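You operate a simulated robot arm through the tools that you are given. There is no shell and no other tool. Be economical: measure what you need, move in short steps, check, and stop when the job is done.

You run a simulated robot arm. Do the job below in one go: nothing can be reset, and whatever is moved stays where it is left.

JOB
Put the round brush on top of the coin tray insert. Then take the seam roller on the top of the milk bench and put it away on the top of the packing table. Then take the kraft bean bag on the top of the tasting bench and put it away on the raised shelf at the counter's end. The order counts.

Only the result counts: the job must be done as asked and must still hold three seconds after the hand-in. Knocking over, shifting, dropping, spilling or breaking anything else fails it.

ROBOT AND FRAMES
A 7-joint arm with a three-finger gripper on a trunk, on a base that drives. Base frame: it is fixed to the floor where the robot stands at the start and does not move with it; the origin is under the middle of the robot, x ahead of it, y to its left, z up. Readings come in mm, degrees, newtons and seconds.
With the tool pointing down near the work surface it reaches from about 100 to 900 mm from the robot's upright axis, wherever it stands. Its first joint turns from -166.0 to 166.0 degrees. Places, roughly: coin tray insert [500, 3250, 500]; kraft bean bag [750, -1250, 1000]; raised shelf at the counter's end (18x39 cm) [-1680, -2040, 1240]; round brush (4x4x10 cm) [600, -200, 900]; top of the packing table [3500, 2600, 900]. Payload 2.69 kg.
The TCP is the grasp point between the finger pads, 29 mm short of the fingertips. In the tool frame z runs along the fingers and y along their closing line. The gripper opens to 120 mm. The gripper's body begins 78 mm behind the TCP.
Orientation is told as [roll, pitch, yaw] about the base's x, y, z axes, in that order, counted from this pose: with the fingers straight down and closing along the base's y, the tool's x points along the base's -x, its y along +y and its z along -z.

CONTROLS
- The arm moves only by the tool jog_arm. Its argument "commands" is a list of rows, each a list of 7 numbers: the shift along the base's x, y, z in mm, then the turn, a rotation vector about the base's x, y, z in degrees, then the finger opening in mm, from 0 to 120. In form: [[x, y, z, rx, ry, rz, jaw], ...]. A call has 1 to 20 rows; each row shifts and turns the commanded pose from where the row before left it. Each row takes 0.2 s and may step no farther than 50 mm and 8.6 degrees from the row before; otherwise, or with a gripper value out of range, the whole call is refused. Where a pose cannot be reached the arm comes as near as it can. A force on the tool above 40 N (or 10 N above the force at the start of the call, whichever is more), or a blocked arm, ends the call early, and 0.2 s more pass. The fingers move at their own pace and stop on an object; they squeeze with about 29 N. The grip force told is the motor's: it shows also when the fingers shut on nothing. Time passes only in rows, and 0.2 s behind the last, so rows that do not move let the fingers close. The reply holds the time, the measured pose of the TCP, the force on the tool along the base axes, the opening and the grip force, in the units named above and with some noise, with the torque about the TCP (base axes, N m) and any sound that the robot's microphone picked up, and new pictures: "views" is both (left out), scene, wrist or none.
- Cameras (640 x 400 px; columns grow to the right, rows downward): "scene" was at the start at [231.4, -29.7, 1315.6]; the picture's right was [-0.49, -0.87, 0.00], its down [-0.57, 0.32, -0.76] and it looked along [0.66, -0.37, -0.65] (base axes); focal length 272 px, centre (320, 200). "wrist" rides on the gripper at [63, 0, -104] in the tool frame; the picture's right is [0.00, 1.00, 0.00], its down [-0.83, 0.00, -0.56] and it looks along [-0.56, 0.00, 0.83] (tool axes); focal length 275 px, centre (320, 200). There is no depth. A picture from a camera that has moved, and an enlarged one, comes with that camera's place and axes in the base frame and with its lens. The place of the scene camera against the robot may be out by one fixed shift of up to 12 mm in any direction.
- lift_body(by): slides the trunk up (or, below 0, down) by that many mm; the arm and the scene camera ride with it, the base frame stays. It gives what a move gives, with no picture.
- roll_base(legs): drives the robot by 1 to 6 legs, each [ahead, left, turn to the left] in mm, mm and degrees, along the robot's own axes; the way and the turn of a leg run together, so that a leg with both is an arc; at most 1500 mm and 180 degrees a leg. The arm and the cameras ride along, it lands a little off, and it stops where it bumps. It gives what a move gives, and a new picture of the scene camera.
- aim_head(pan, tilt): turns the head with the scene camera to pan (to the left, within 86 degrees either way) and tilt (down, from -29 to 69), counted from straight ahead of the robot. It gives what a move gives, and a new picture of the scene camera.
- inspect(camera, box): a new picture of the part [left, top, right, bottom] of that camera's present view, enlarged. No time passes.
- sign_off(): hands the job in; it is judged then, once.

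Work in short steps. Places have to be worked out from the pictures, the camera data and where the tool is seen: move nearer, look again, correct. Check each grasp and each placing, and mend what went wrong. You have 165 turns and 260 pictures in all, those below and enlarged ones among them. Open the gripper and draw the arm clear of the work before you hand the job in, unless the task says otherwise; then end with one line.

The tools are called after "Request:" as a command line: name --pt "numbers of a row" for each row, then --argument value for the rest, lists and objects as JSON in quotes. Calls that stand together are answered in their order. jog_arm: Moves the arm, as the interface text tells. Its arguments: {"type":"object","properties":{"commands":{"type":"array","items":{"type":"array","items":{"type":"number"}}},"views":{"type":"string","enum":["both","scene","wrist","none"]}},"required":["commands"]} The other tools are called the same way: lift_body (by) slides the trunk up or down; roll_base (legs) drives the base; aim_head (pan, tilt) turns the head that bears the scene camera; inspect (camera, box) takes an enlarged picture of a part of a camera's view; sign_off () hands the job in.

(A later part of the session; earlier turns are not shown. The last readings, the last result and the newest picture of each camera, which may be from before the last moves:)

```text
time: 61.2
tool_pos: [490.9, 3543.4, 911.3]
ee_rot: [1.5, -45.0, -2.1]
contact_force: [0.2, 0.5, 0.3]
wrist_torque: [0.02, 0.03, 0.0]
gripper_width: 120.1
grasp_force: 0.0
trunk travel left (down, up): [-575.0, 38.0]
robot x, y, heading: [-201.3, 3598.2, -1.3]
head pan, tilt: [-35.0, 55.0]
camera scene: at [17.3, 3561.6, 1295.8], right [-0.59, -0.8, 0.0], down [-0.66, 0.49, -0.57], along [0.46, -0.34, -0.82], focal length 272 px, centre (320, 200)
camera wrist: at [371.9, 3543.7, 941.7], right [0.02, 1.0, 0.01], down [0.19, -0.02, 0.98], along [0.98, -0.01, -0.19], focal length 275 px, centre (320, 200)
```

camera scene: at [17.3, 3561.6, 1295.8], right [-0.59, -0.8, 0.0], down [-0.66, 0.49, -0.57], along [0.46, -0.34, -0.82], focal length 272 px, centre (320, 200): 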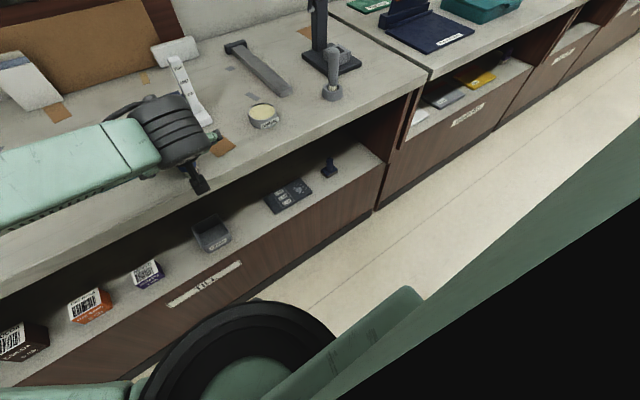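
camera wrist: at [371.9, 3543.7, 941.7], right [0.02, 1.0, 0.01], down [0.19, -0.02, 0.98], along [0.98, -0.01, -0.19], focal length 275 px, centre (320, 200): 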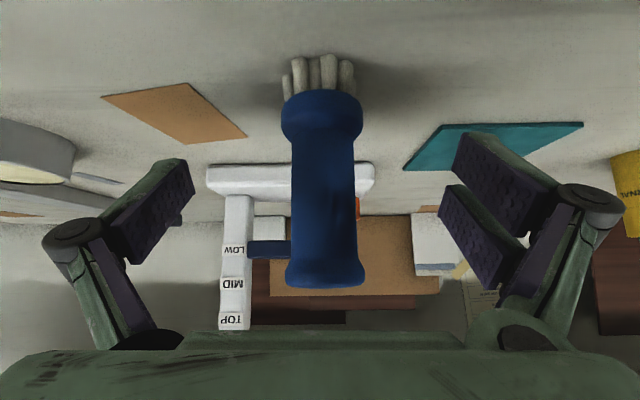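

The shaft's middle is right at the grasp point. I'll close the fingers.

Request:
jog_arm --pt "0 0 -2 0 0 0 100" --pt "0 0 0 0 0 0 80" --pt "0 0 0 0 0 0 60" --pt "0 0 0 0 0 0 40" --pt "0 0 0 0 0 0 20" --pt "0 0 0 0 0 0 5" --pt "0 0 0 0 0 0 5" --pt "0 0 0 0 0 0 5" --pt "0 0 0 0 0 0 5" --pt "0 0 0 0 0 0 5"

```text
time: 63.4
tool_pos: [490.0, 3543.9, 910.0]
ee_rot: [1.6, -45.1, -2.1]
contact_force: [-0.4, 1.1, 2.2]
wrist_torque: [0.16, -0.03, 0.01]
gripper_width: 27.8
grasp_force: 29.1
trunk travel left (down, up): [-575.0, 38.0]
robot x, y, heading: [-198.7, 3595.7, -1.4]
head pan, tilt: [-35.0, 55.0]
camera scene: at [17.2, 3561.7, 1295.9], right [-0.59, -0.8, 0.0], down [-0.66, 0.49, -0.57], along [0.46, -0.34, -0.82], focal length 272 px, centre (320, 200)
camera wrist: at [371.8, 3544.0, 940.0], right [0.01, 1.0, 0.02], down [0.19, -0.02, 0.98], along [0.98, -0.01, -0.19], focal length 275 px, centre (320, 200)
```

scene: 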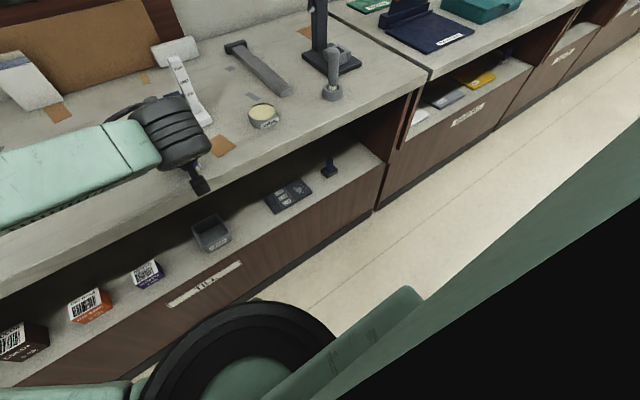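
wrist: 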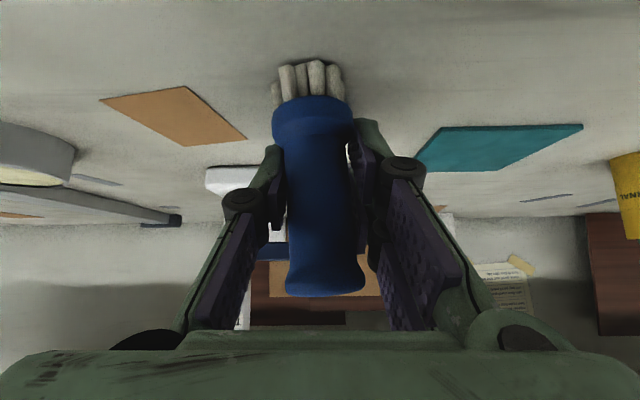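

Firm grip on the shaft, with a slight lean of about 5° that I'll correct with the wrist. I'll lift and check.

Request:
jog_arm --pt "0 0 15 0 0 0 5" --pt "0 0 30 0 0 0 5" --pt "0 0 20 5 0 0 5" --pt "0 0 0 0 0 0 5"

```text
time: 64.4
tool_pos: [491.8, 3542.5, 976.1]
ee_rot: [8.5, -44.4, -7.1]
contact_force: [0.1, -0.2, -0.9]
wrist_torque: [-0.01, 0.02, -0.01]
gripper_width: 27.5
grasp_force: 29.4
trunk travel left (down, up): [-575.0, 38.0]
robot x, y, heading: [-198.0, 3599.8, -1.3]
head pan, tilt: [-35.0, 55.0]
camera scene: at [17.4, 3561.6, 1295.8], right [-0.59, -0.8, 0.0], down [-0.66, 0.49, -0.57], along [0.46, -0.34, -0.82], focal length 272 px, centre (320, 200)
camera wrist: at [373.4, 3540.3, 1005.5], right [0.02, 0.99, 0.1], down [0.2, -0.1, 0.98], along [0.98, 0.01, -0.2], focal length 275 px, centre (320, 200)
```

scene: 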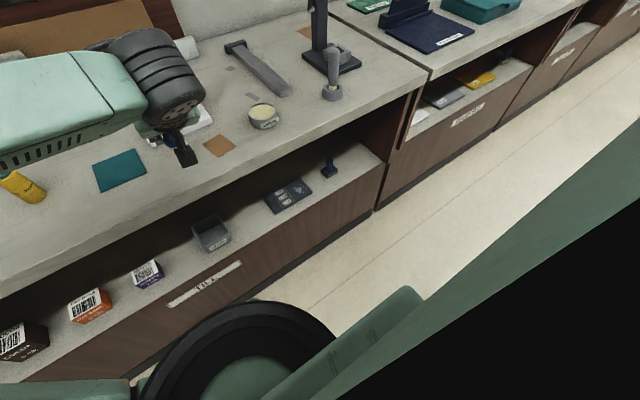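
wrist: 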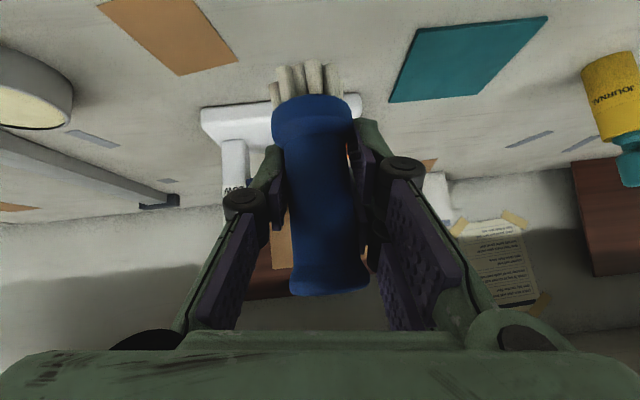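

The brush is upright in the tilted grip. I'll back the base 130 mm so the arm is clear of the counter front, lower the trunk, then strafe right to face the tray.

Request:
roll_base --legs '[[-130, 0, 0]]'

Request:
lift_body --by -375

```text
time: 65.7
tool_pos: [358.5, 3544.1, 974.4]
ee_rot: [8.4, -44.7, -7.1]
contact_force: [-0.2, 0.7, -0.1]
wrist_torque: [0.0, 0.0, 0.0]
gripper_width: 27.5
grasp_force: 29.0
trunk travel left (down, up): [-575.0, 38.0]
robot x, y, heading: [-330.4, 3600.1, -1.4]
head pan, tilt: [-35.0, 55.0]
camera scene: at [-115.9, 3564.9, 1296.0], right [-0.59, -0.8, 0.0], down [-0.66, 0.49, -0.57], along [0.46, -0.34, -0.82], focal length 272 px, centre (320, 200)
```

scene: 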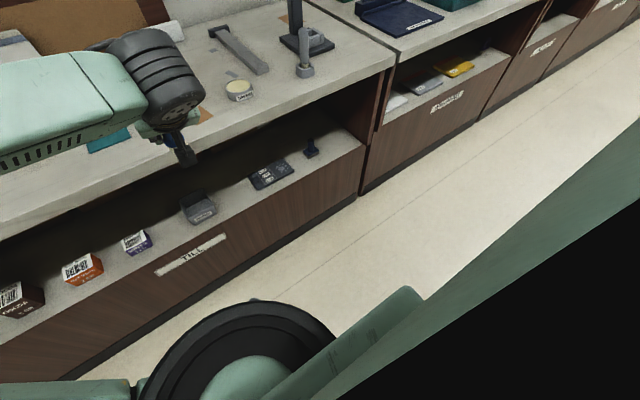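

```text
time: 69.3
tool_pos: [358.5, 3545.5, 601.2]
ee_rot: [8.5, -44.5, -7.0]
contact_force: [0.2, 0.3, -0.9]
wrist_torque: [0.02, -0.03, 0.01]
gripper_width: 27.3
grasp_force: 28.6
trunk travel left (down, up): [-200.0, 413.0]
robot x, y, heading: [-327.6, 3606.8, -1.4]
head pan, tilt: [-35.0, 55.0]
```

Lowered to z≈601 with the brush still firmly held. I'll strafe right 280 mm and look.

Request:
roll_base --legs '[[0, -282, 0]]'

Request:
aim_head --pan -15 --tilt 40

Request:
inspect --camera "wrist" --box '[0, 0, 640, 400]'

```text
time: 72.1
tool_pos: [352.1, 3266.3, 600.2]
ee_rot: [8.5, -44.6, -7.0]
contact_force: [0.3, 0.3, -1.2]
wrist_torque: [0.0, 0.0, 0.01]
gripper_width: 27.7
grasp_force: 28.8
trunk travel left (down, up): [-200.0, 413.0]
robot x, y, heading: [-337.4, 3319.8, -1.3]
head pan, tilt: [-35.0, 55.0]
camera scene: at [-121.9, 3283.6, 920.8], right [-0.59, -0.81, 0.0], down [-0.66, 0.48, -0.57], along [0.46, -0.34, -0.82], focal length 272 px, centre (320, 200)
```

scene: 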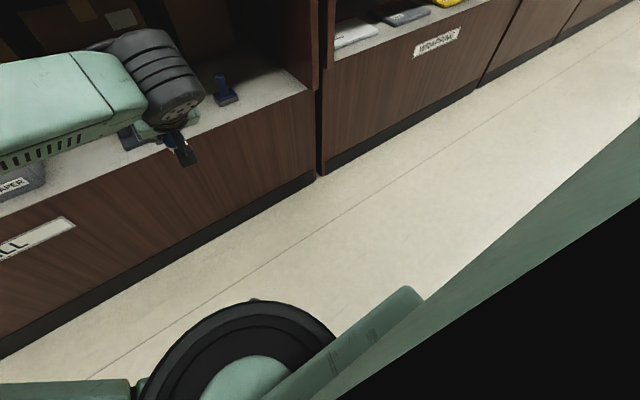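

```text
time: 72.9
tool_pos: [352.8, 3266.0, 598.7]
ee_rot: [8.5, -44.6, -6.8]
contact_force: [-0.8, 0.3, -0.7]
wrist_torque: [-0.03, 0.02, 0.0]
gripper_width: 27.8
grasp_force: 28.9
trunk travel left (down, up): [-200.0, 413.0]
robot x, y, heading: [-340.6, 3321.3, -1.5]
head pan, tilt: [-15.0, 40.0]
camera scene: at [-98.4, 3302.4, 941.4], right [-0.28, -0.96, 0.0], down [-0.62, 0.18, -0.77], along [0.73, -0.22, -0.64], focal length 272 px, centre (320, 200)
```

scene: 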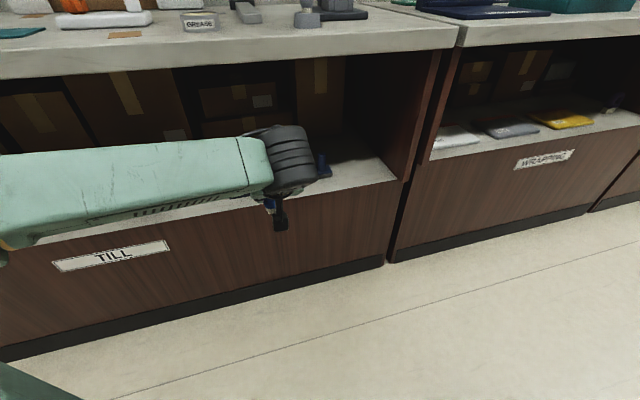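

```text
1.00 times, centred on (320, 200) of wrist (not enlarged: the box is as wide or as high as the picture)
camera zoom: at [234.2, 3263.4, 630.3], right [0.01, 0.99, 0.1], down [0.2, -0.1, 0.98], along [0.98, 0.01, -0.2], focal length 275 px, centre (320, 200)
```

zoom: 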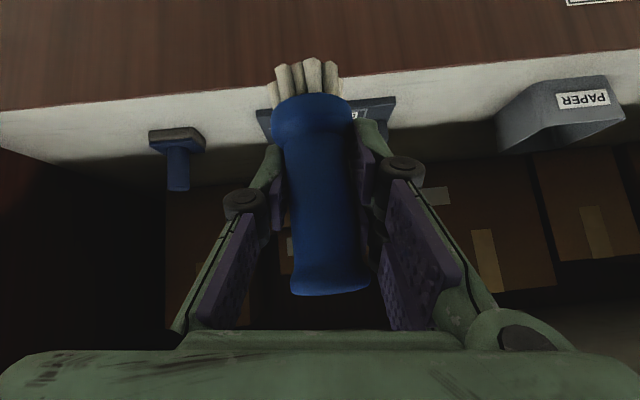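

Request:
inspect --camera "wrist" --box '[220, 60, 420, 185]'

```text
3.20 times, centred on (320, 122) of wrist
camera zoom: at [234.2, 3263.4, 630.3], right [0.01, 0.99, 0.1], down [0.2, -0.1, 0.98], along [0.98, 0.01, -0.2], focal length 881 px, centre (320, 448)
```

zoom: 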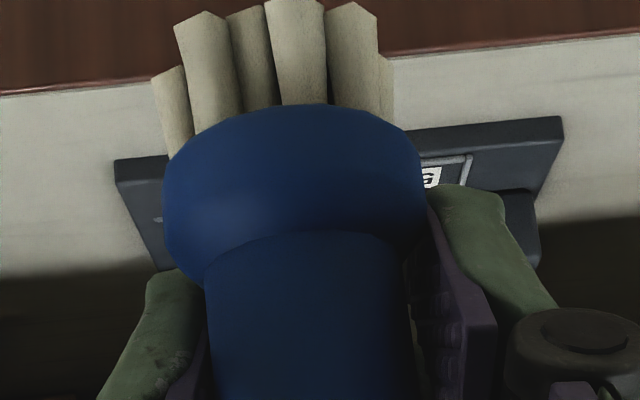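

From both cameras I judge the tray at x≈533–618, y≈3207–3372, top z≈465; the free right half is centred near (573, 3245). I'll move into the bay with the brush bottom at about 505 and look.

Request:
jog_arm --pt "0 -10 -15 0 0 0 5" --pt "0 -10 -15 0 0 0 5" --pt "40 0 0 0 0 0 5" --pt "40 0 0 0 0 0 5" --pt "40 0 0 0 0 0 5" --pt "40 0 0 0 0 0 5" --pt "0 0 0 0 0 0 5"

```text
time: 74.5
tool_pos: [510.3, 3244.7, 570.9]
ee_rot: [8.5, -44.4, -7.0]
contact_force: [0.0, 0.2, -0.2]
wrist_torque: [-0.02, 0.0, -0.02]
gripper_width: 27.6
grasp_force: 28.7
trunk travel left (down, up): [-200.0, 413.0]
robot x, y, heading: [-341.0, 3320.7, -1.5]
head pan, tilt: [-15.0, 40.0]
camera scene: at [-98.4, 3302.4, 941.5], right [-0.28, -0.96, 0.0], down [-0.62, 0.18, -0.77], along [0.74, -0.21, -0.64], focal length 272 px, centre (320, 200)
camera wrist: at [391.4, 3242.7, 601.1], right [0.01, 0.99, 0.1], down [0.2, -0.1, 0.98], along [0.98, 0.01, -0.2], focal length 275 px, centre (320, 200)
```

scene: 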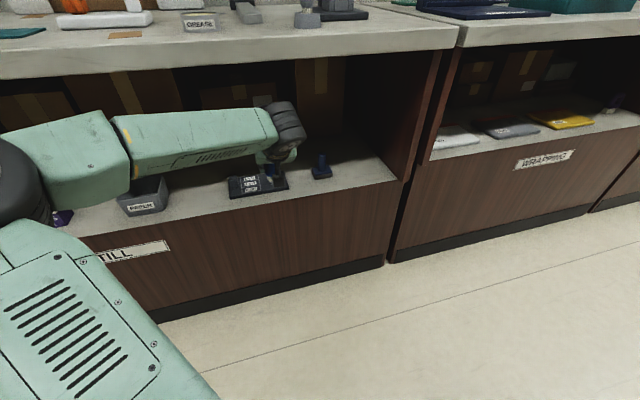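
wrist: 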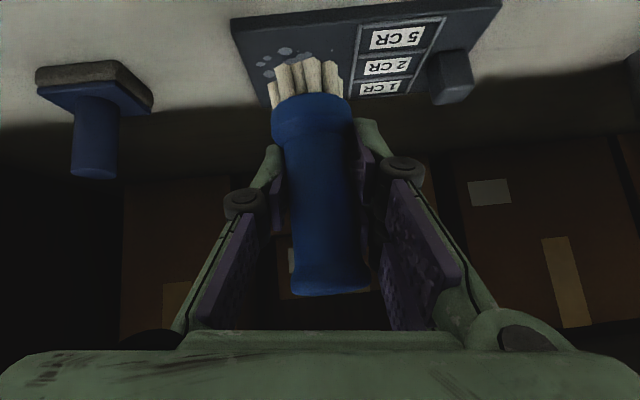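

The tray's free area is centred near (576, 3240), its top around z≈462. I'll move forward 60 mm and down 36 mm.

Request:
jog_arm --pt "30 -2 0 0 0 0 5" --pt "30 -1 0 0 0 0 5" --pt "0 0 -18 0 0 0 5" --pt "0 0 -18 0 0 0 5" --pt "0 0 0 0 0 0 5"

```text
time: 75.7
tool_pos: [570.2, 3242.8, 534.0]
ee_rot: [8.5, -44.6, -7.0]
contact_force: [-0.2, 0.5, -0.5]
wrist_torque: [-0.04, 0.0, 0.02]
gripper_width: 27.8
grasp_force: 29.1
trunk travel left (down, up): [-200.0, 413.0]
robot x, y, heading: [-337.2, 3320.5, -1.4]
head pan, tilt: [-15.0, 40.0]
camera scene: at [-98.4, 3302.4, 941.5], right [-0.28, -0.96, 0.0], down [-0.62, 0.18, -0.77], along [0.74, -0.21, -0.64], focal length 272 px, centre (320, 200)
camera wrist: at [452.5, 3239.9, 564.4], right [0.01, 0.99, 0.1], down [0.2, -0.1, 0.98], along [0.98, 0.01, -0.2], focal length 275 px, centre (320, 200)
```

scene: 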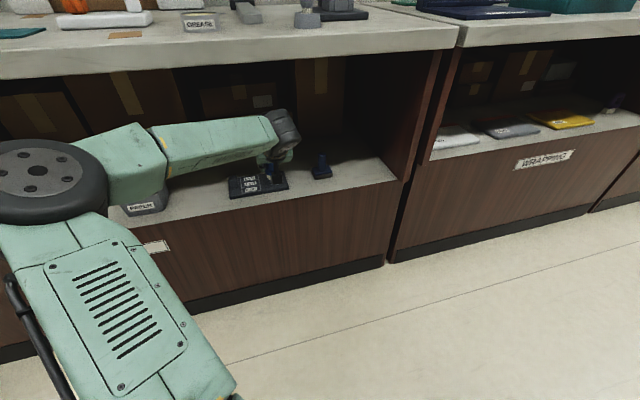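
wrist: 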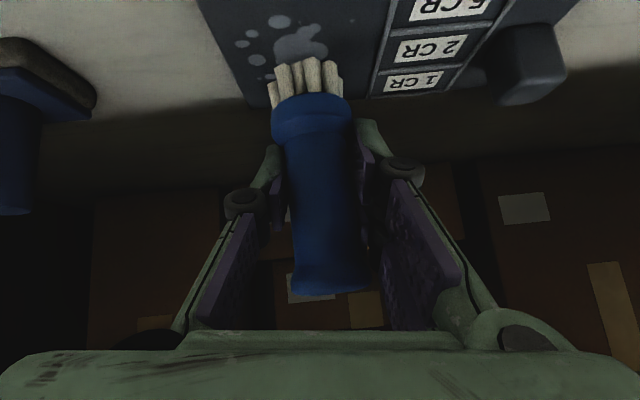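

Brush is above the free area. I'll lower in 2–3 mm steps until contact.

Request:
jog_arm --pt "0 0 -3 0 0 0 5" --pt "0 0 -3 0 0 0 5" --pt "0 0 -2 0 0 0 5" --pt "0 0 0 0 0 0 5" --views "none"

```text
time: 76.7
tool_pos: [571.4, 3241.4, 526.7]
ee_rot: [8.5, -44.6, -6.8]
contact_force: [0.4, 0.4, -0.2]
wrist_torque: [0.01, 0.01, 0.01]
gripper_width: 28.1
grasp_force: 29.1
trunk travel left (down, up): [-200.0, 413.0]
robot x, y, heading: [-338.5, 3319.9, -1.4]
head pan, tilt: [-15.0, 40.0]
```

Request:
jog_arm --pt "0 0 -2 0 0 0 5" --pt "0 0 -2 0 0 0 5" --pt "0 0 0 0 0 0 5" --views "none"

Request:
jog_arm --pt "0 0 -2 0 0 0 5" --pt "0 0 0 0 0 0 5" --views "wrist"

```text
time: 77.5
tool_pos: [573.5, 3242.2, 521.5]
ee_rot: [8.5, -44.6, -6.9]
contact_force: [-0.2, -0.4, -0.8]
wrist_torque: [0.05, 0.02, 0.0]
gripper_width: 28.0
grasp_force: 28.9
trunk travel left (down, up): [-200.0, 413.0]
robot x, y, heading: [-336.5, 3321.3, -1.3]
head pan, tilt: [-15.0, 40.0]
```

```text
time: 78.1
tool_pos: [573.0, 3242.9, 520.3]
ee_rot: [8.6, -44.6, -6.9]
contact_force: [0.5, 0.2, -1.6]
wrist_torque: [0.01, -0.02, 0.0]
gripper_width: 28.1
grasp_force: 28.9
trunk travel left (down, up): [-200.0, 413.0]
robot x, y, heading: [-337.2, 3315.9, -1.4]
head pan, tilt: [-15.0, 40.0]
camera wrist: at [453.6, 3240.4, 550.4], right [0.01, 0.99, 0.1], down [0.2, -0.1, 0.98], along [0.98, 0.01, -0.2], focal length 275 px, centre (320, 200)
```

wrist: 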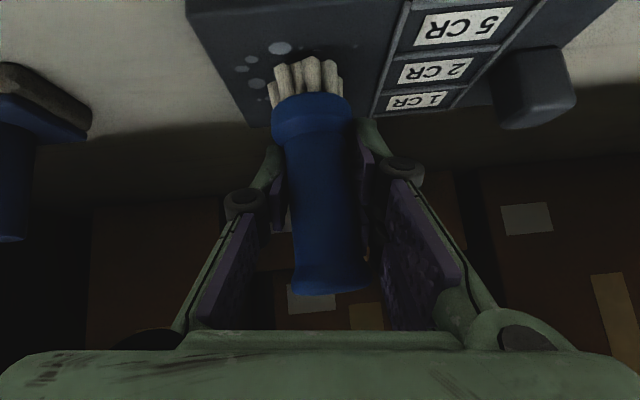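

Request:
jog_arm --pt "0 0 -2 0 0 0 5" --pt "0 0 -1 0 0 0 5" --pt "0 0 0 0 0 0 5" --views "none"

Request:
jog_arm --pt "0 0 -2 0 0 0 5" --pt "0 0 -1 0 0 0 5" --pt "0 0 0 0 0 0 5" --views "none"

```text
time: 78.9
tool_pos: [573.8, 3243.0, 517.1]
ee_rot: [8.5, -44.6, -6.8]
contact_force: [-0.2, 0.3, 0.0]
wrist_torque: [0.01, 0.02, 0.01]
gripper_width: 28.4
grasp_force: 29.0
trunk travel left (down, up): [-200.0, 413.0]
robot x, y, heading: [-337.9, 3315.5, -1.1]
head pan, tilt: [-15.0, 40.0]
```

```text
time: 79.7
tool_pos: [572.7, 3242.8, 513.3]
ee_rot: [8.5, -44.7, -6.8]
contact_force: [0.1, 0.6, 0.2]
wrist_torque: [-0.04, 0.0, 0.02]
gripper_width: 28.3
grasp_force: 29.1
trunk travel left (down, up): [-200.0, 413.0]
robot x, y, heading: [-340.5, 3317.6, -1.1]
head pan, tilt: [-15.0, 40.0]
```

Request:
jog_arm --pt "0 0 -2 0 0 0 5" --pt "0 0 -2 0 0 0 5" --pt "0 0 0 0 0 0 5" --views "wrist"

```text
time: 80.5
tool_pos: [572.9, 3243.0, 512.2]
ee_rot: [8.6, -44.8, -6.8]
contact_force: [0.5, 2.1, 7.9]
wrist_torque: [0.15, 0.07, -0.06]
gripper_width: 28.0
grasp_force: 28.9
trunk travel left (down, up): [-200.0, 413.0]
robot x, y, heading: [-335.9, 3316.3, -1.2]
head pan, tilt: [-15.0, 40.0]
camera wrist: at [454.2, 3240.6, 541.8], right [0.01, 0.99, 0.1], down [0.19, -0.1, 0.98], along [0.98, 0.01, -0.19], focal length 275 px, centre (320, 200)
```

wrist: 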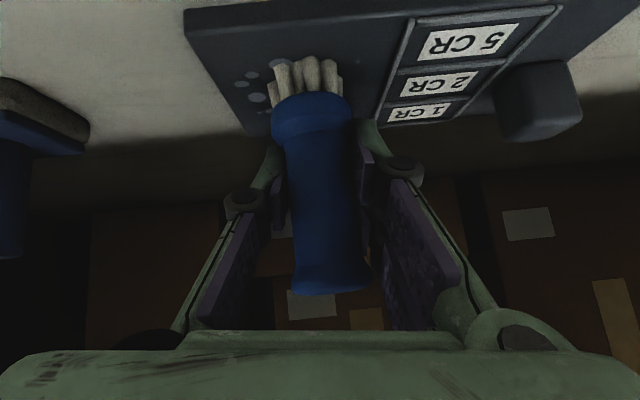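

Contact at TCP z≈512 with the brush well inside the free part of the tray. I'll ease off, open to 80 mm and back out along the tool axis.

Request:
jog_arm --pt "0 0 0.5 0 0 0 30" --pt "0 0 0 0 0 0 50" --pt "0 0 0 0 0 0 70" --pt "0 0 0 0 0 0 80" --pt "0 0 0 0 0 0 80" --pt "0 0 0 0 0 0 80" --views "wrist"

```text
time: 81.9
tool_pos: [572.6, 3242.8, 509.2]
ee_rot: [8.4, -44.7, -6.9]
contact_force: [-0.1, 0.0, -0.1]
wrist_torque: [0.01, -0.03, 0.02]
gripper_width: 79.9
grasp_force: 0.1
trunk travel left (down, up): [-200.0, 413.0]
robot x, y, heading: [-339.8, 3316.9, -1.2]
head pan, tilt: [-15.0, 40.0]
camera wrist: at [454.1, 3240.7, 540.8], right [0.01, 0.99, 0.1], down [0.2, -0.1, 0.98], along [0.98, 0.01, -0.2], focal length 275 px, centre (320, 200)
```

wrist: 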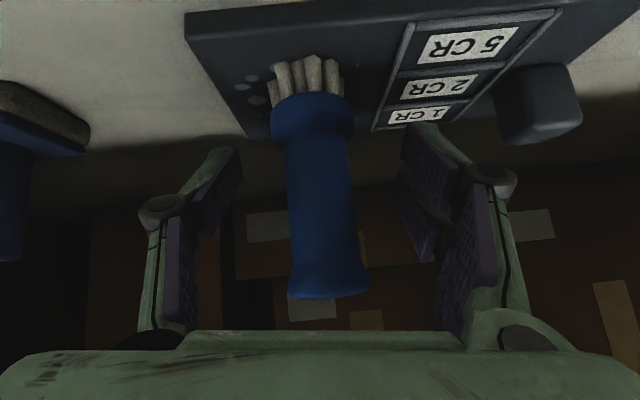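

The brush is standing free on the tray. I'll withdraw along the tool axis and then straight back.

Request:
jog_arm --pt "-20 0 20 0 0 0 80" --pt "-25 0 25 0 0 0 80" --pt "-40 0 15 0 0 0 80" --pt "-45 0 0 0 0 0 80" --pt "-45 0 0 0 0 0 80" --pt "-40 0 0 0 0 0 80" --pt "0 0 0 0 0 0 80"

```text
time: 83.5
tool_pos: [356.8, 3241.8, 570.7]
ee_rot: [8.5, -44.6, -6.9]
contact_force: [-1.1, -0.1, -0.1]
wrist_torque: [-0.02, -0.03, 0.04]
gripper_width: 80.1
grasp_force: 0.2
trunk travel left (down, up): [-200.0, 413.0]
robot x, y, heading: [-337.3, 3321.5, -1.1]
head pan, tilt: [-15.0, 40.0]
camera scene: at [-98.4, 3302.4, 941.5], right [-0.28, -0.96, 0.0], down [-0.62, 0.18, -0.77], along [0.74, -0.21, -0.64], focal length 272 px, centre (320, 200)
camera wrist: at [239.3, 3240.8, 601.6], right [0.01, 0.99, 0.1], down [0.19, -0.1, 0.98], along [0.98, 0.01, -0.2], focal length 275 px, centre (320, 200)
```

scene: 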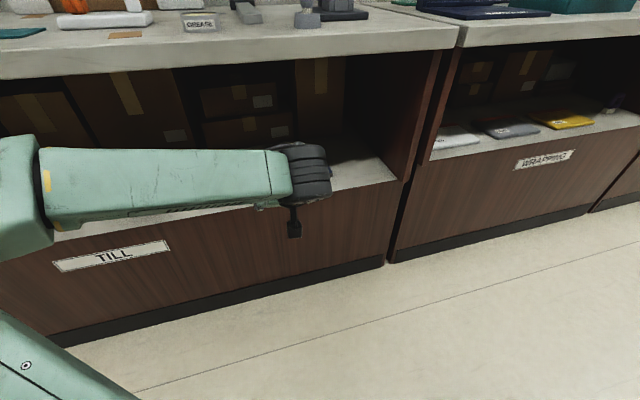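
wrist: 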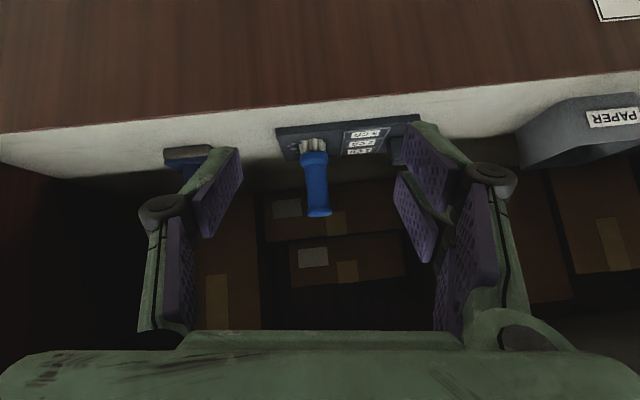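

The brush stands on the coin tray insert. Next I'll raise the trunk, straighten the tool and fold the arm for driving back to the first counter, where an orange roller was seen.

Request:
lift_body --by 390

Request:
jog_arm --pt "0 0 15 -5 0 0 80" --pt "0 0 10 0 7.5 0 80" --pt "0 0 10 0 7.5 0 80" --pt "0 0 10 0 7.5 0 80" --pt "0 0 10 0 7.5 0 80" --pt "0 0 10 0 7.5 0 80" --pt "0 0 0 0 7.5 0 80" --pt "-40 -10 0 0 0 0 80" --pt "-45 -10 0 0 0 0 80" --pt "-45 -10 0 0 0 0 80" --pt "-45 -10 0 0 0 0 80" --pt "-45 -10 0 0 0 0 80" --pt "-45 -10 0 0 0 0 80" --pt "-45 -10 0 0 0 0 80" --pt "-30 -10 0 0 0 0 80" --pt "0 0 0 0 0 0 80" --views "scene"

```text
time: 87.3
tool_pos: [357.9, 3242.8, 960.4]
ee_rot: [8.5, -44.5, -7.0]
contact_force: [0.2, -0.4, -0.5]
wrist_torque: [0.0, -0.03, 0.0]
gripper_width: 80.3
grasp_force: 0.0
trunk travel left (down, up): [-590.0, 23.0]
robot x, y, heading: [-339.0, 3316.3, -1.2]
head pan, tilt: [-15.0, 40.0]
```

```text
time: 90.7
tool_pos: [15.0, 3162.0, 1028.6]
ee_rot: [0.1, 0.0, -1.3]
contact_force: [-0.2, -0.2, 0.4]
wrist_torque: [-0.01, 0.0, -0.02]
gripper_width: 80.1
grasp_force: 0.2
trunk travel left (down, up): [-590.0, 23.0]
robot x, y, heading: [-336.6, 3316.4, -1.1]
head pan, tilt: [-15.0, 40.0]
camera scene: at [-98.4, 3302.5, 1331.5], right [-0.28, -0.96, 0.0], down [-0.62, 0.18, -0.77], along [0.74, -0.21, -0.64], focal length 272 px, centre (320, 200)
```

scene: 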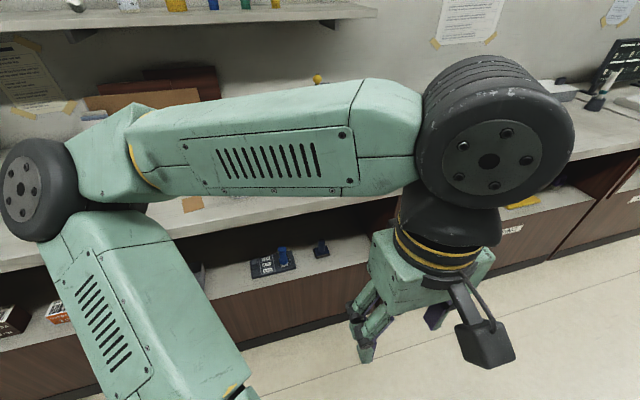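

Arm is folded and the brush still stands. I'll look left along the partition for the passage to the packing table.

Request:
aim_head --pan 60 --tilt 15

```text
time: 92.2
tool_pos: [15.1, 3162.2, 1028.4]
ee_rot: [0.1, 0.1, -1.3]
contact_force: [-0.1, 0.5, 0.5]
wrist_torque: [0.04, -0.02, 0.01]
gripper_width: 80.1
grasp_force: 0.1
trunk travel left (down, up): [-590.0, 23.0]
robot x, y, heading: [-338.8, 3318.8, -1.2]
head pan, tilt: [60.0, 15.0]
camera scene: at [-131.5, 3406.1, 1371.0], right [0.85, -0.52, 0.0], down [-0.13, -0.22, -0.97], along [0.5, 0.83, -0.26], focal length 272 px, centre (320, 200)
```

scene: 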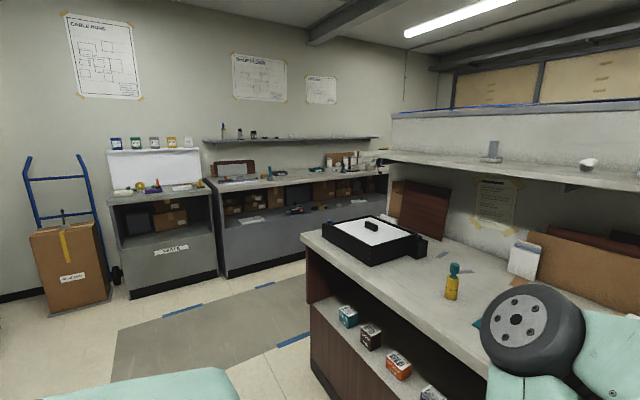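

Request:
inspect --camera "scene" --box '[100, 130, 260, 260]'

Request:
inspect --camera "scene" --box '[200, 130, 400, 260]'

```text
3.08 times, centred on (180, 195) of scene
camera zoom: at [-131.5, 3406.1, 1371.0], right [0.85, -0.52, 0.0], down [-0.13, -0.22, -0.97], along [0.5, 0.83, -0.26], focal length 836 px, centre (751, 215)
```

zoom: 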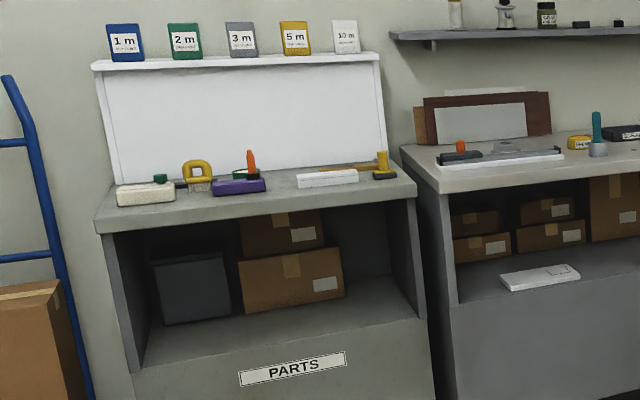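

```text
3.08 times, centred on (300, 195) of scene
camera zoom: at [-131.5, 3406.1, 1371.0], right [0.85, -0.52, 0.0], down [-0.13, -0.22, -0.97], along [0.5, 0.83, -0.26], focal length 836 px, centre (382, 215)
```

zoom: 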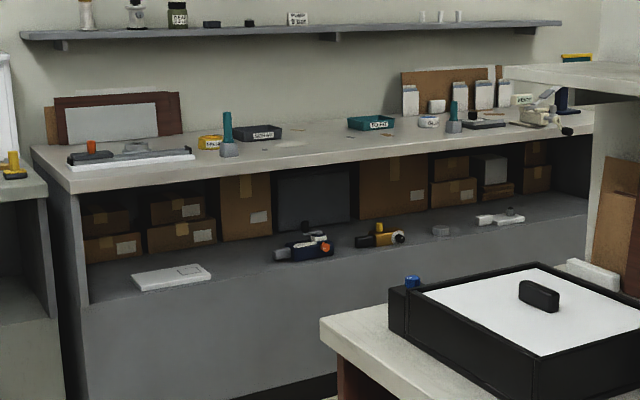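

The passage lies past the counter's end at y>4300. First the roller: I'll turn to face -y, keep clear of the floor platform, and drive back to the first counter.

Request:
aim_head --pan 0 --tilt 25

Request:
roll_base --legs '[[0, 0, -88.8], [0, 210, 0], [1500, 0, 0]]'

```text
time: 93.5
tool_pos: [15.3, 3162.2, 1028.3]
ee_rot: [0.1, 0.0, -1.4]
contact_force: [0.5, -0.2, 0.2]
wrist_torque: [0.01, 0.0, -0.03]
gripper_width: 80.0
grasp_force: 0.1
trunk travel left (down, up): [-590.0, 23.0]
robot x, y, heading: [-338.1, 3320.6, -1.3]
head pan, tilt: [0.0, 25.0]
camera scene: at [-87.9, 3324.3, 1354.8], right [-0.02, -1.0, 0.0], down [-0.42, 0.01, -0.91], along [0.91, -0.02, -0.42], focal length 272 px, centre (320, 200)
```

scene: 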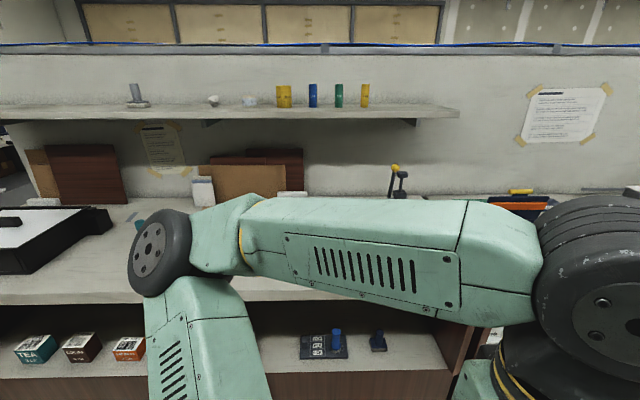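

```text
time: 106.6
tool_pos: [-273.0, 1466.1, 1028.1]
ee_rot: [0.1, 0.0, -90.1]
contact_force: [0.6, -0.2, -0.1]
wrist_torque: [-0.02, 0.01, 0.01]
gripper_width: 79.9
grasp_force: 0.0
trunk travel left (down, up): [-590.0, 23.0]
robot x, y, heading: [-124.5, 1821.7, -89.9]
head pan, tilt: [0.0, 25.0]
camera scene: at [-122.9, 1585.7, 1354.8], right [-1.0, 0.0, 0.0], down [0.0, 0.42, -0.91], along [0.0, -0.91, -0.42], focal length 272 px, centre (320, 200)
```

scene: 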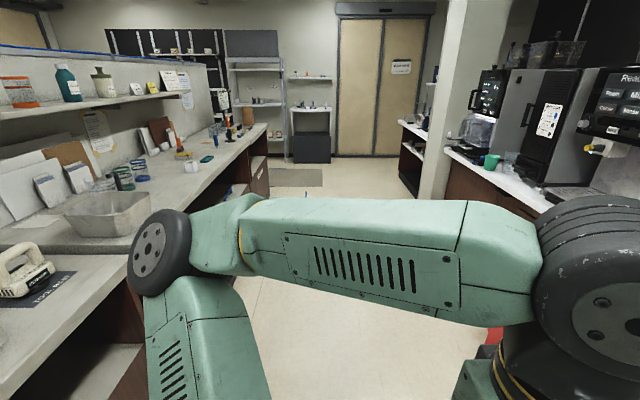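

Clear aisle ahead. I'll continue to the first counter, turn to face it, and look.

Request:
roll_base --legs '[[1500, 0, 0], [300, 0, 0], [0, 0, 90]]'

Request:
aim_head --pan -35 --tilt 45

```text
time: 119.4
tool_pos: [241.0, -119.1, 1028.7]
ee_rot: [0.2, 0.0, -1.6]
contact_force: [0.1, 0.2, 0.4]
wrist_torque: [0.01, 0.01, -0.01]
gripper_width: 80.2
grasp_force: 0.0
trunk travel left (down, up): [-590.0, 23.0]
robot x, y, heading: [-112.8, 39.9, -1.3]
head pan, tilt: [0.0, 25.0]
camera scene: at [138.3, 43.0, 1354.8], right [-0.03, -1.0, 0.0], down [-0.42, 0.01, -0.91], along [0.91, -0.02, -0.42], focal length 272 px, centre (320, 200)
```

scene: 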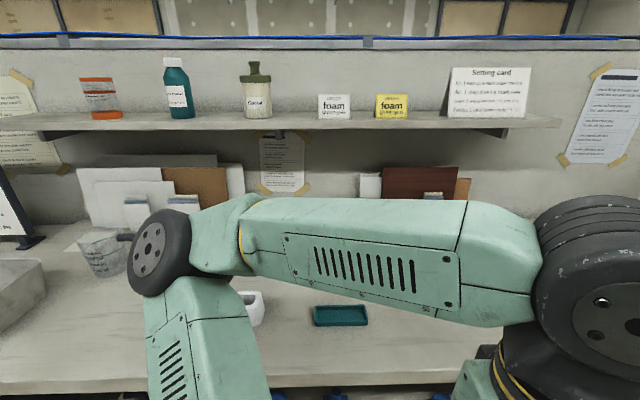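

```text
time: 120.4
tool_pos: [239.2, -119.7, 1029.1]
ee_rot: [0.2, -0.1, -1.5]
contact_force: [-0.5, 0.0, 0.4]
wrist_torque: [0.0, 0.01, -0.01]
gripper_width: 80.2
grasp_force: 0.0
trunk travel left (down, up): [-590.0, 23.0]
robot x, y, heading: [-109.8, 37.9, -1.4]
head pan, tilt: [-35.0, 45.0]
camera scene: at [111.5, -2.9, 1324.3], right [-0.59, -0.8, 0.0], down [-0.57, 0.42, -0.71], along [0.57, -0.42, -0.71], focal length 272 px, centre (320, 200)
```

scene: 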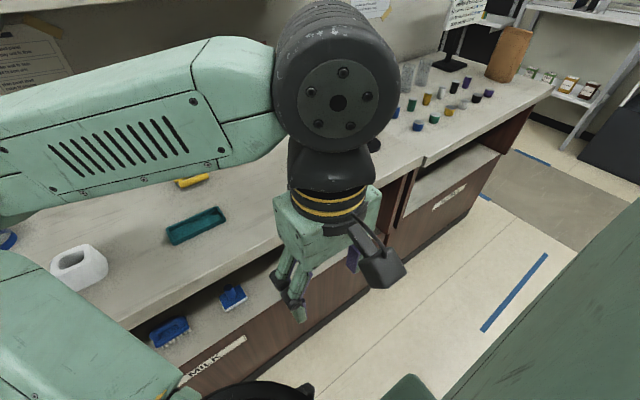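

The bay label reads "MILK", so this is the milk bench and the orange roller on it (about (843, -217), handle upright, top z≈945) is the target. A wall shelf overhangs it, so I'll use the 45° tilted approach. I'll drive forward 100 mm and bring the tilted hand in front of it.

Request:
roll_base --legs '[[100, 0, 1.4]]'

Request:
jog_arm --pt "30 -16 0 0 0 0 80" --pt "30 -16 0 0 0 0 80" --pt "30 -16 0 0 -7.5 0 80" --pt "30 -16 0 0 -7.5 0 80" --pt "30 -16 0 0 -7.5 0 80" --pt "30 -16 0 0 -7.5 0 80" --pt "30 0 0 0 -7.5 0 80" --pt "30 0 0 0 -7.5 0 80" --pt "30 0 0 0 0 0 80" --pt "0 0 0 0 0 0 80"

```text
time: 121.5
tool_pos: [343.2, -112.2, 1028.3]
ee_rot: [0.1, 0.1, -0.1]
contact_force: [0.5, 0.3, -0.9]
wrist_torque: [0.01, 0.02, -0.02]
gripper_width: 80.0
grasp_force: 0.0
trunk travel left (down, up): [-590.0, 23.0]
robot x, y, heading: [-7.0, 38.0, -0.1]
head pan, tilt: [-35.0, 45.0]
camera scene: at [212.7, 1.4, 1324.0], right [-0.57, -0.82, 0.0], down [-0.58, 0.41, -0.71], along [0.58, -0.41, -0.71], focal length 272 px, centre (320, 200)
```

scene: 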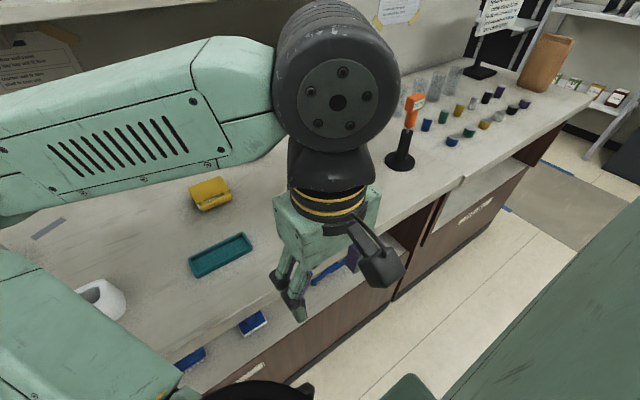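

```text
time: 123.7
tool_pos: [612.5, -209.1, 1029.5]
ee_rot: [0.3, -45.0, -0.3]
contact_force: [0.1, -0.8, -0.2]
wrist_torque: [-0.03, 0.0, 0.0]
gripper_width: 80.0
grasp_force: 0.1
trunk travel left (down, up): [-590.0, 23.0]
robot x, y, heading: [-13.3, 36.3, -0.3]
head pan, tilt: [-35.0, 45.0]
camera scene: at [211.9, 1.4, 1324.3], right [-0.57, -0.82, 0.0], down [-0.58, 0.41, -0.71], along [0.58, -0.41, -0.71], focal length 272 px, centre (320, 200)
camera wrist: at [495.0, -210.2, 1059.2], right [0.0, 1.0, 0.0], down [0.19, 0.0, 0.98], along [0.98, 0.0, -0.19], focal length 275 px, centre (320, 200)
```

scene: 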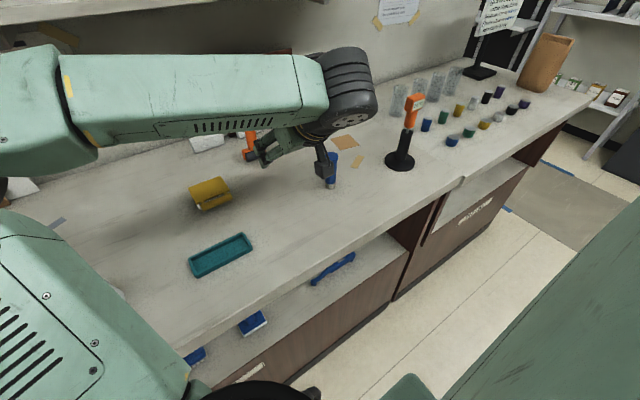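
wrist: 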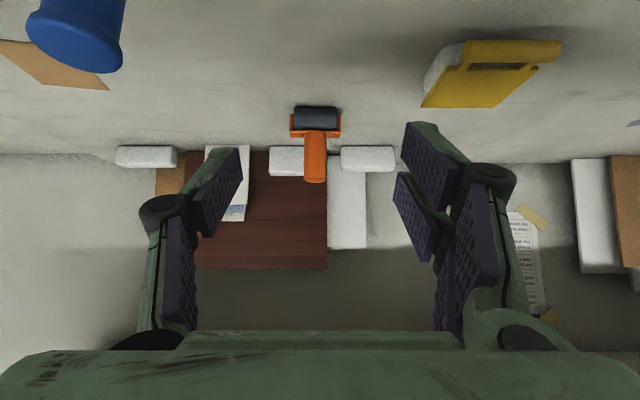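

Request:
inspect --camera "wrist" --box '[260, 90, 380, 195]'

```text
3.81 times, centred on (320, 142) of wrist
camera zoom: at [495.0, -210.2, 1059.2], right [0.0, 1.0, 0.0], down [0.19, 0.0, 0.98], along [0.98, 0.0, -0.19], focal length 1049 px, centre (320, 419)
```

zoom: 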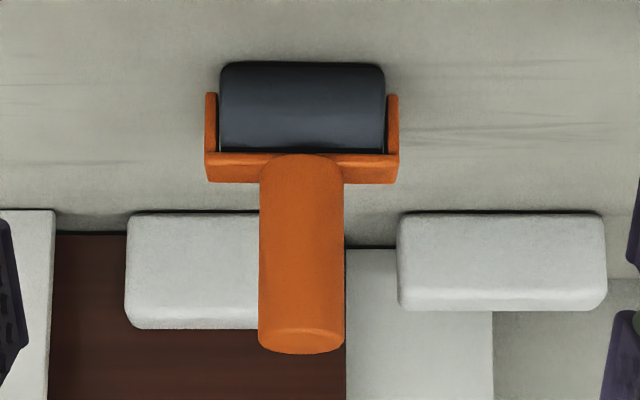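

The handle stands at about x≈862, y≈-217, z 895–955. I'll advance and lower to just in front of it, then look again.

Request:
jog_arm --pt "45 -2 -20 0 0 0 80" --pt "45 -2 -20 0 0 0 80" --pt "45 -2 -20 0 0 0 80" --pt "35 -2 -20 0 0 0 80" --pt "0 0 0 0 0 0 80" --views "wrist"

```text
time: 124.9
tool_pos: [783.5, -215.0, 951.2]
ee_rot: [0.3, -45.1, -0.2]
contact_force: [-0.2, 0.6, 0.1]
wrist_torque: [0.01, 0.01, 0.03]
gripper_width: 80.0
grasp_force: 0.1
trunk travel left (down, up): [-590.0, 23.0]
robot x, y, heading: [-11.0, 38.7, 0.1]
head pan, tilt: [-35.0, 45.0]
camera wrist: at [664.7, -215.9, 981.3], right [0.0, 1.0, 0.0], down [0.2, 0.0, 0.98], along [0.98, 0.0, -0.2], focal length 275 px, centre (320, 200)
```

wrist: 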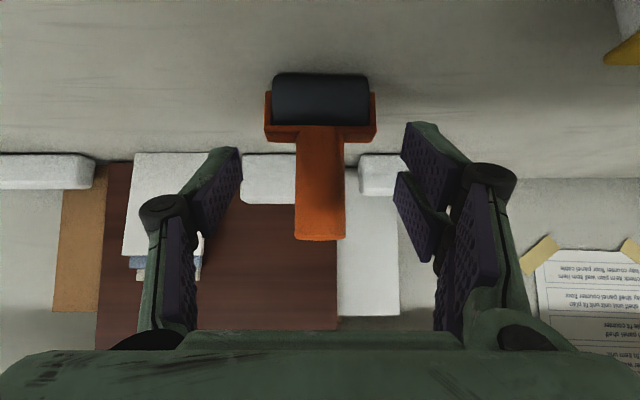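

Request:
inspect --camera "wrist" --box '[240, 60, 400, 260]'

```text
2.00 times, centred on (320, 160) of wrist
camera zoom: at [664.7, -215.9, 981.3], right [0.0, 1.0, 0.0], down [0.2, 0.0, 0.98], along [0.98, 0.0, -0.2], focal length 551 px, centre (320, 280)
```

zoom: 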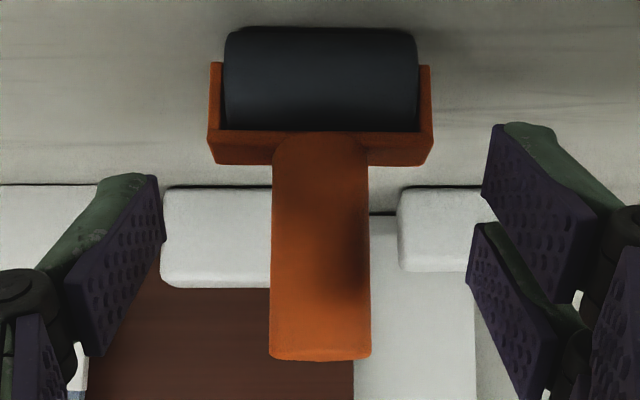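

Comparing scales in the two views puts the handle at x≈808, z≈918–970 (so counter top z≈880). I'll move 25 mm forward and close on it.

Request:
jog_arm --pt "12 -1 0 0 0 0 80" --pt "13 0 0 0 0 0 80" --pt "0 0 0 0 0 0 60" --pt "0 0 0 0 0 0 40" --pt "0 0 0 0 0 0 20" --pt "0 0 0 0 0 0 5" --pt "0 0 0 0 0 0 5" --pt "0 0 0 0 0 0 5" --pt "0 0 0 0 0 0 5" --views "wrist"

```text
time: 126.9
tool_pos: [809.0, -215.4, 949.4]
ee_rot: [0.3, -45.0, -0.2]
contact_force: [0.1, 3.5, 2.8]
wrist_torque: [0.29, -0.08, -0.03]
gripper_width: 42.5
grasp_force: 28.7
trunk travel left (down, up): [-590.0, 23.0]
robot x, y, heading: [-11.9, 32.9, -0.0]
head pan, tilt: [-35.0, 45.0]
camera wrist: at [689.6, -217.0, 980.4], right [0.0, 1.0, 0.0], down [0.19, 0.0, 0.98], along [0.98, 0.0, -0.19], focal length 275 px, centre (320, 200)
```

wrist: 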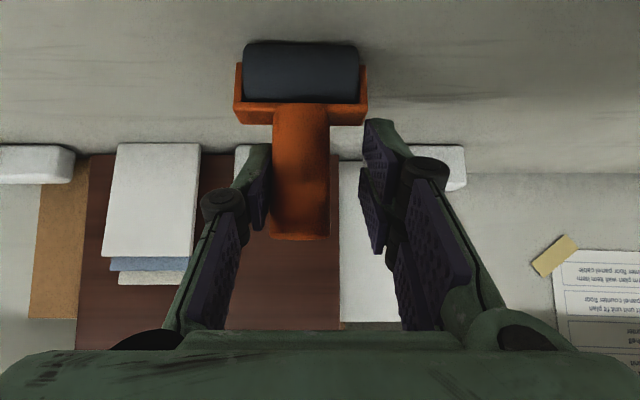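

The right finger's lower prong caught the yoke's side. I'll open, rise 13 mm and close again on the bare handle.

Request:
jog_arm --pt "0 0 0 0 0 0 70" --pt "0 0 0 0 0 0 80" --pt "0 -5 7 0 0 0 80" --pt "0 -5 7 0 0 0 80" --pt "0 0 0 0 0 0 60" --pt "0 0 0 0 0 0 40" --pt "0 0 0 0 0 0 20" --pt "0 0 0 0 0 0 5" --pt "0 0 0 0 0 0 5" --pt "0 0 0 0 0 0 5" --pt "0 0 0 0 0 0 5" --views "wrist"

```text
time: 129.3
tool_pos: [809.3, -227.0, 964.1]
ee_rot: [0.2, -45.0, -0.2]
contact_force: [0.5, 2.6, 1.7]
wrist_torque: [0.28, 0.02, -0.02]
gripper_width: 25.2
grasp_force: 29.1
trunk travel left (down, up): [-590.0, 23.0]
robot x, y, heading: [-11.3, 36.0, -0.1]
head pan, tilt: [-35.0, 45.0]
camera wrist: at [690.1, -227.1, 993.8], right [0.0, 1.0, 0.0], down [0.19, 0.0, 0.98], along [0.98, 0.0, -0.19], focal length 275 px, centre (320, 200)
```

wrist: 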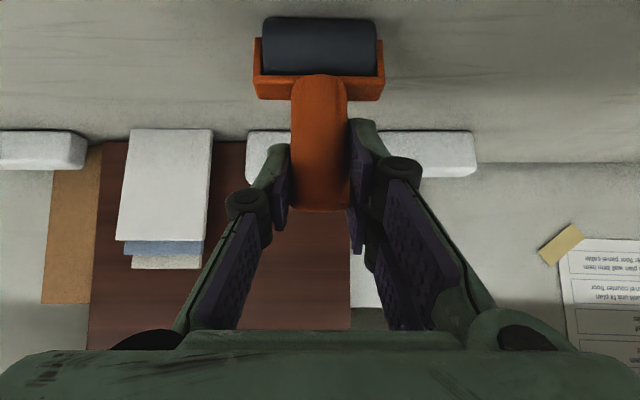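

Now the pads hold the handle. I'll lift and check.

Request:
jog_arm --pt "0 0 15 0 0 0 5" --pt "-5 0 30 0 0 0 5" --pt "-20 0 20 0 0 0 5" --pt "-40 0 0 0 0 0 5" --pt "0 0 0 0 0 0 5"

```text
time: 130.5
tool_pos: [743.4, -226.2, 1028.2]
ee_rot: [0.3, -44.9, -0.3]
contact_force: [-0.7, -0.5, -0.7]
wrist_torque: [-0.05, -0.02, -0.02]
gripper_width: 24.9
grasp_force: 29.4
trunk travel left (down, up): [-590.0, 23.0]
robot x, y, heading: [-12.0, 34.7, -0.1]
head pan, tilt: [-35.0, 45.0]
camera scene: at [212.1, 1.3, 1324.2], right [-0.57, -0.82, 0.0], down [-0.58, 0.41, -0.71], along [0.58, -0.41, -0.71], focal length 272 px, centre (320, 200)
camera wrist: at [624.2, -227.1, 1058.6], right [0.0, 1.0, 0.0], down [0.2, 0.0, 0.98], along [0.98, 0.0, -0.2], focal length 275 px, centre (320, 200)
```

scene: 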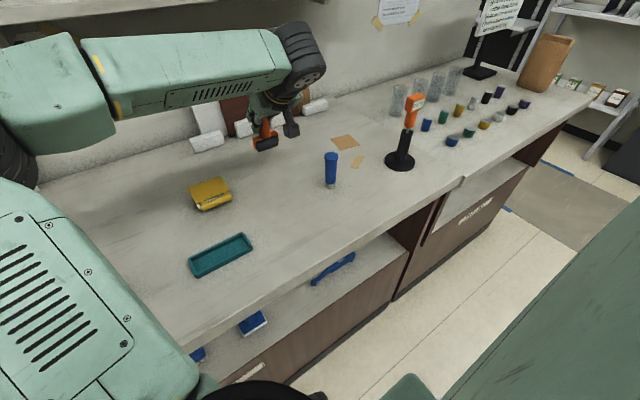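
wrist: 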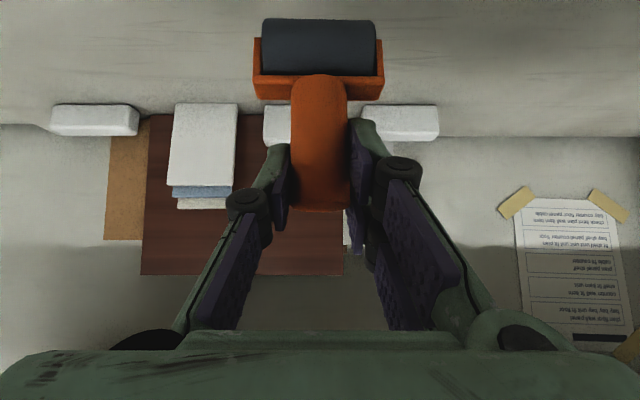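

Roller held well. I'll fold the arm in for the drive.

Request:
jog_arm --pt "-45 0 5 0 0 0 5" --pt "-45 0 5 0 0 0 5" --pt "-30 10 5 0 7.5 0 5" --pt "-30 10 5 0 7.5 0 5" --pt "-30 10 5 0 7.5 0 5" --pt "-30 10 5 0 7.5 0 5" --pt "-30 10 5 0 7.5 0 5" --pt "-30 10 5 0 7.5 0 5" --pt "-45 10 0 0 0 0 5" --pt "-45 10 0 0 0 0 5" --pt "-30 0 0 0 0 0 5" --pt "0 0 0 0 0 0 5" --views "wrist"

```text
time: 133.1
tool_pos: [353.5, -146.4, 1068.0]
ee_rot: [0.0, 0.0, -0.1]
contact_force: [0.4, 0.0, -1.6]
wrist_torque: [0.02, -0.03, -0.02]
gripper_width: 25.2
grasp_force: 28.9
trunk travel left (down, up): [-590.0, 23.0]
robot x, y, heading: [-9.5, 35.0, 0.1]
head pan, tilt: [-35.0, 45.0]
camera wrist: at [291.3, -146.9, 1172.9], right [0.0, 1.0, 0.0], down [0.83, 0.0, 0.56], along [0.56, 0.0, -0.83], focal length 275 px, centre (320, 200)
```

wrist: 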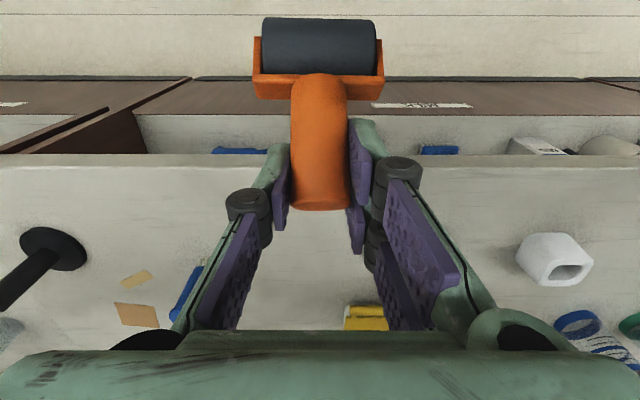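

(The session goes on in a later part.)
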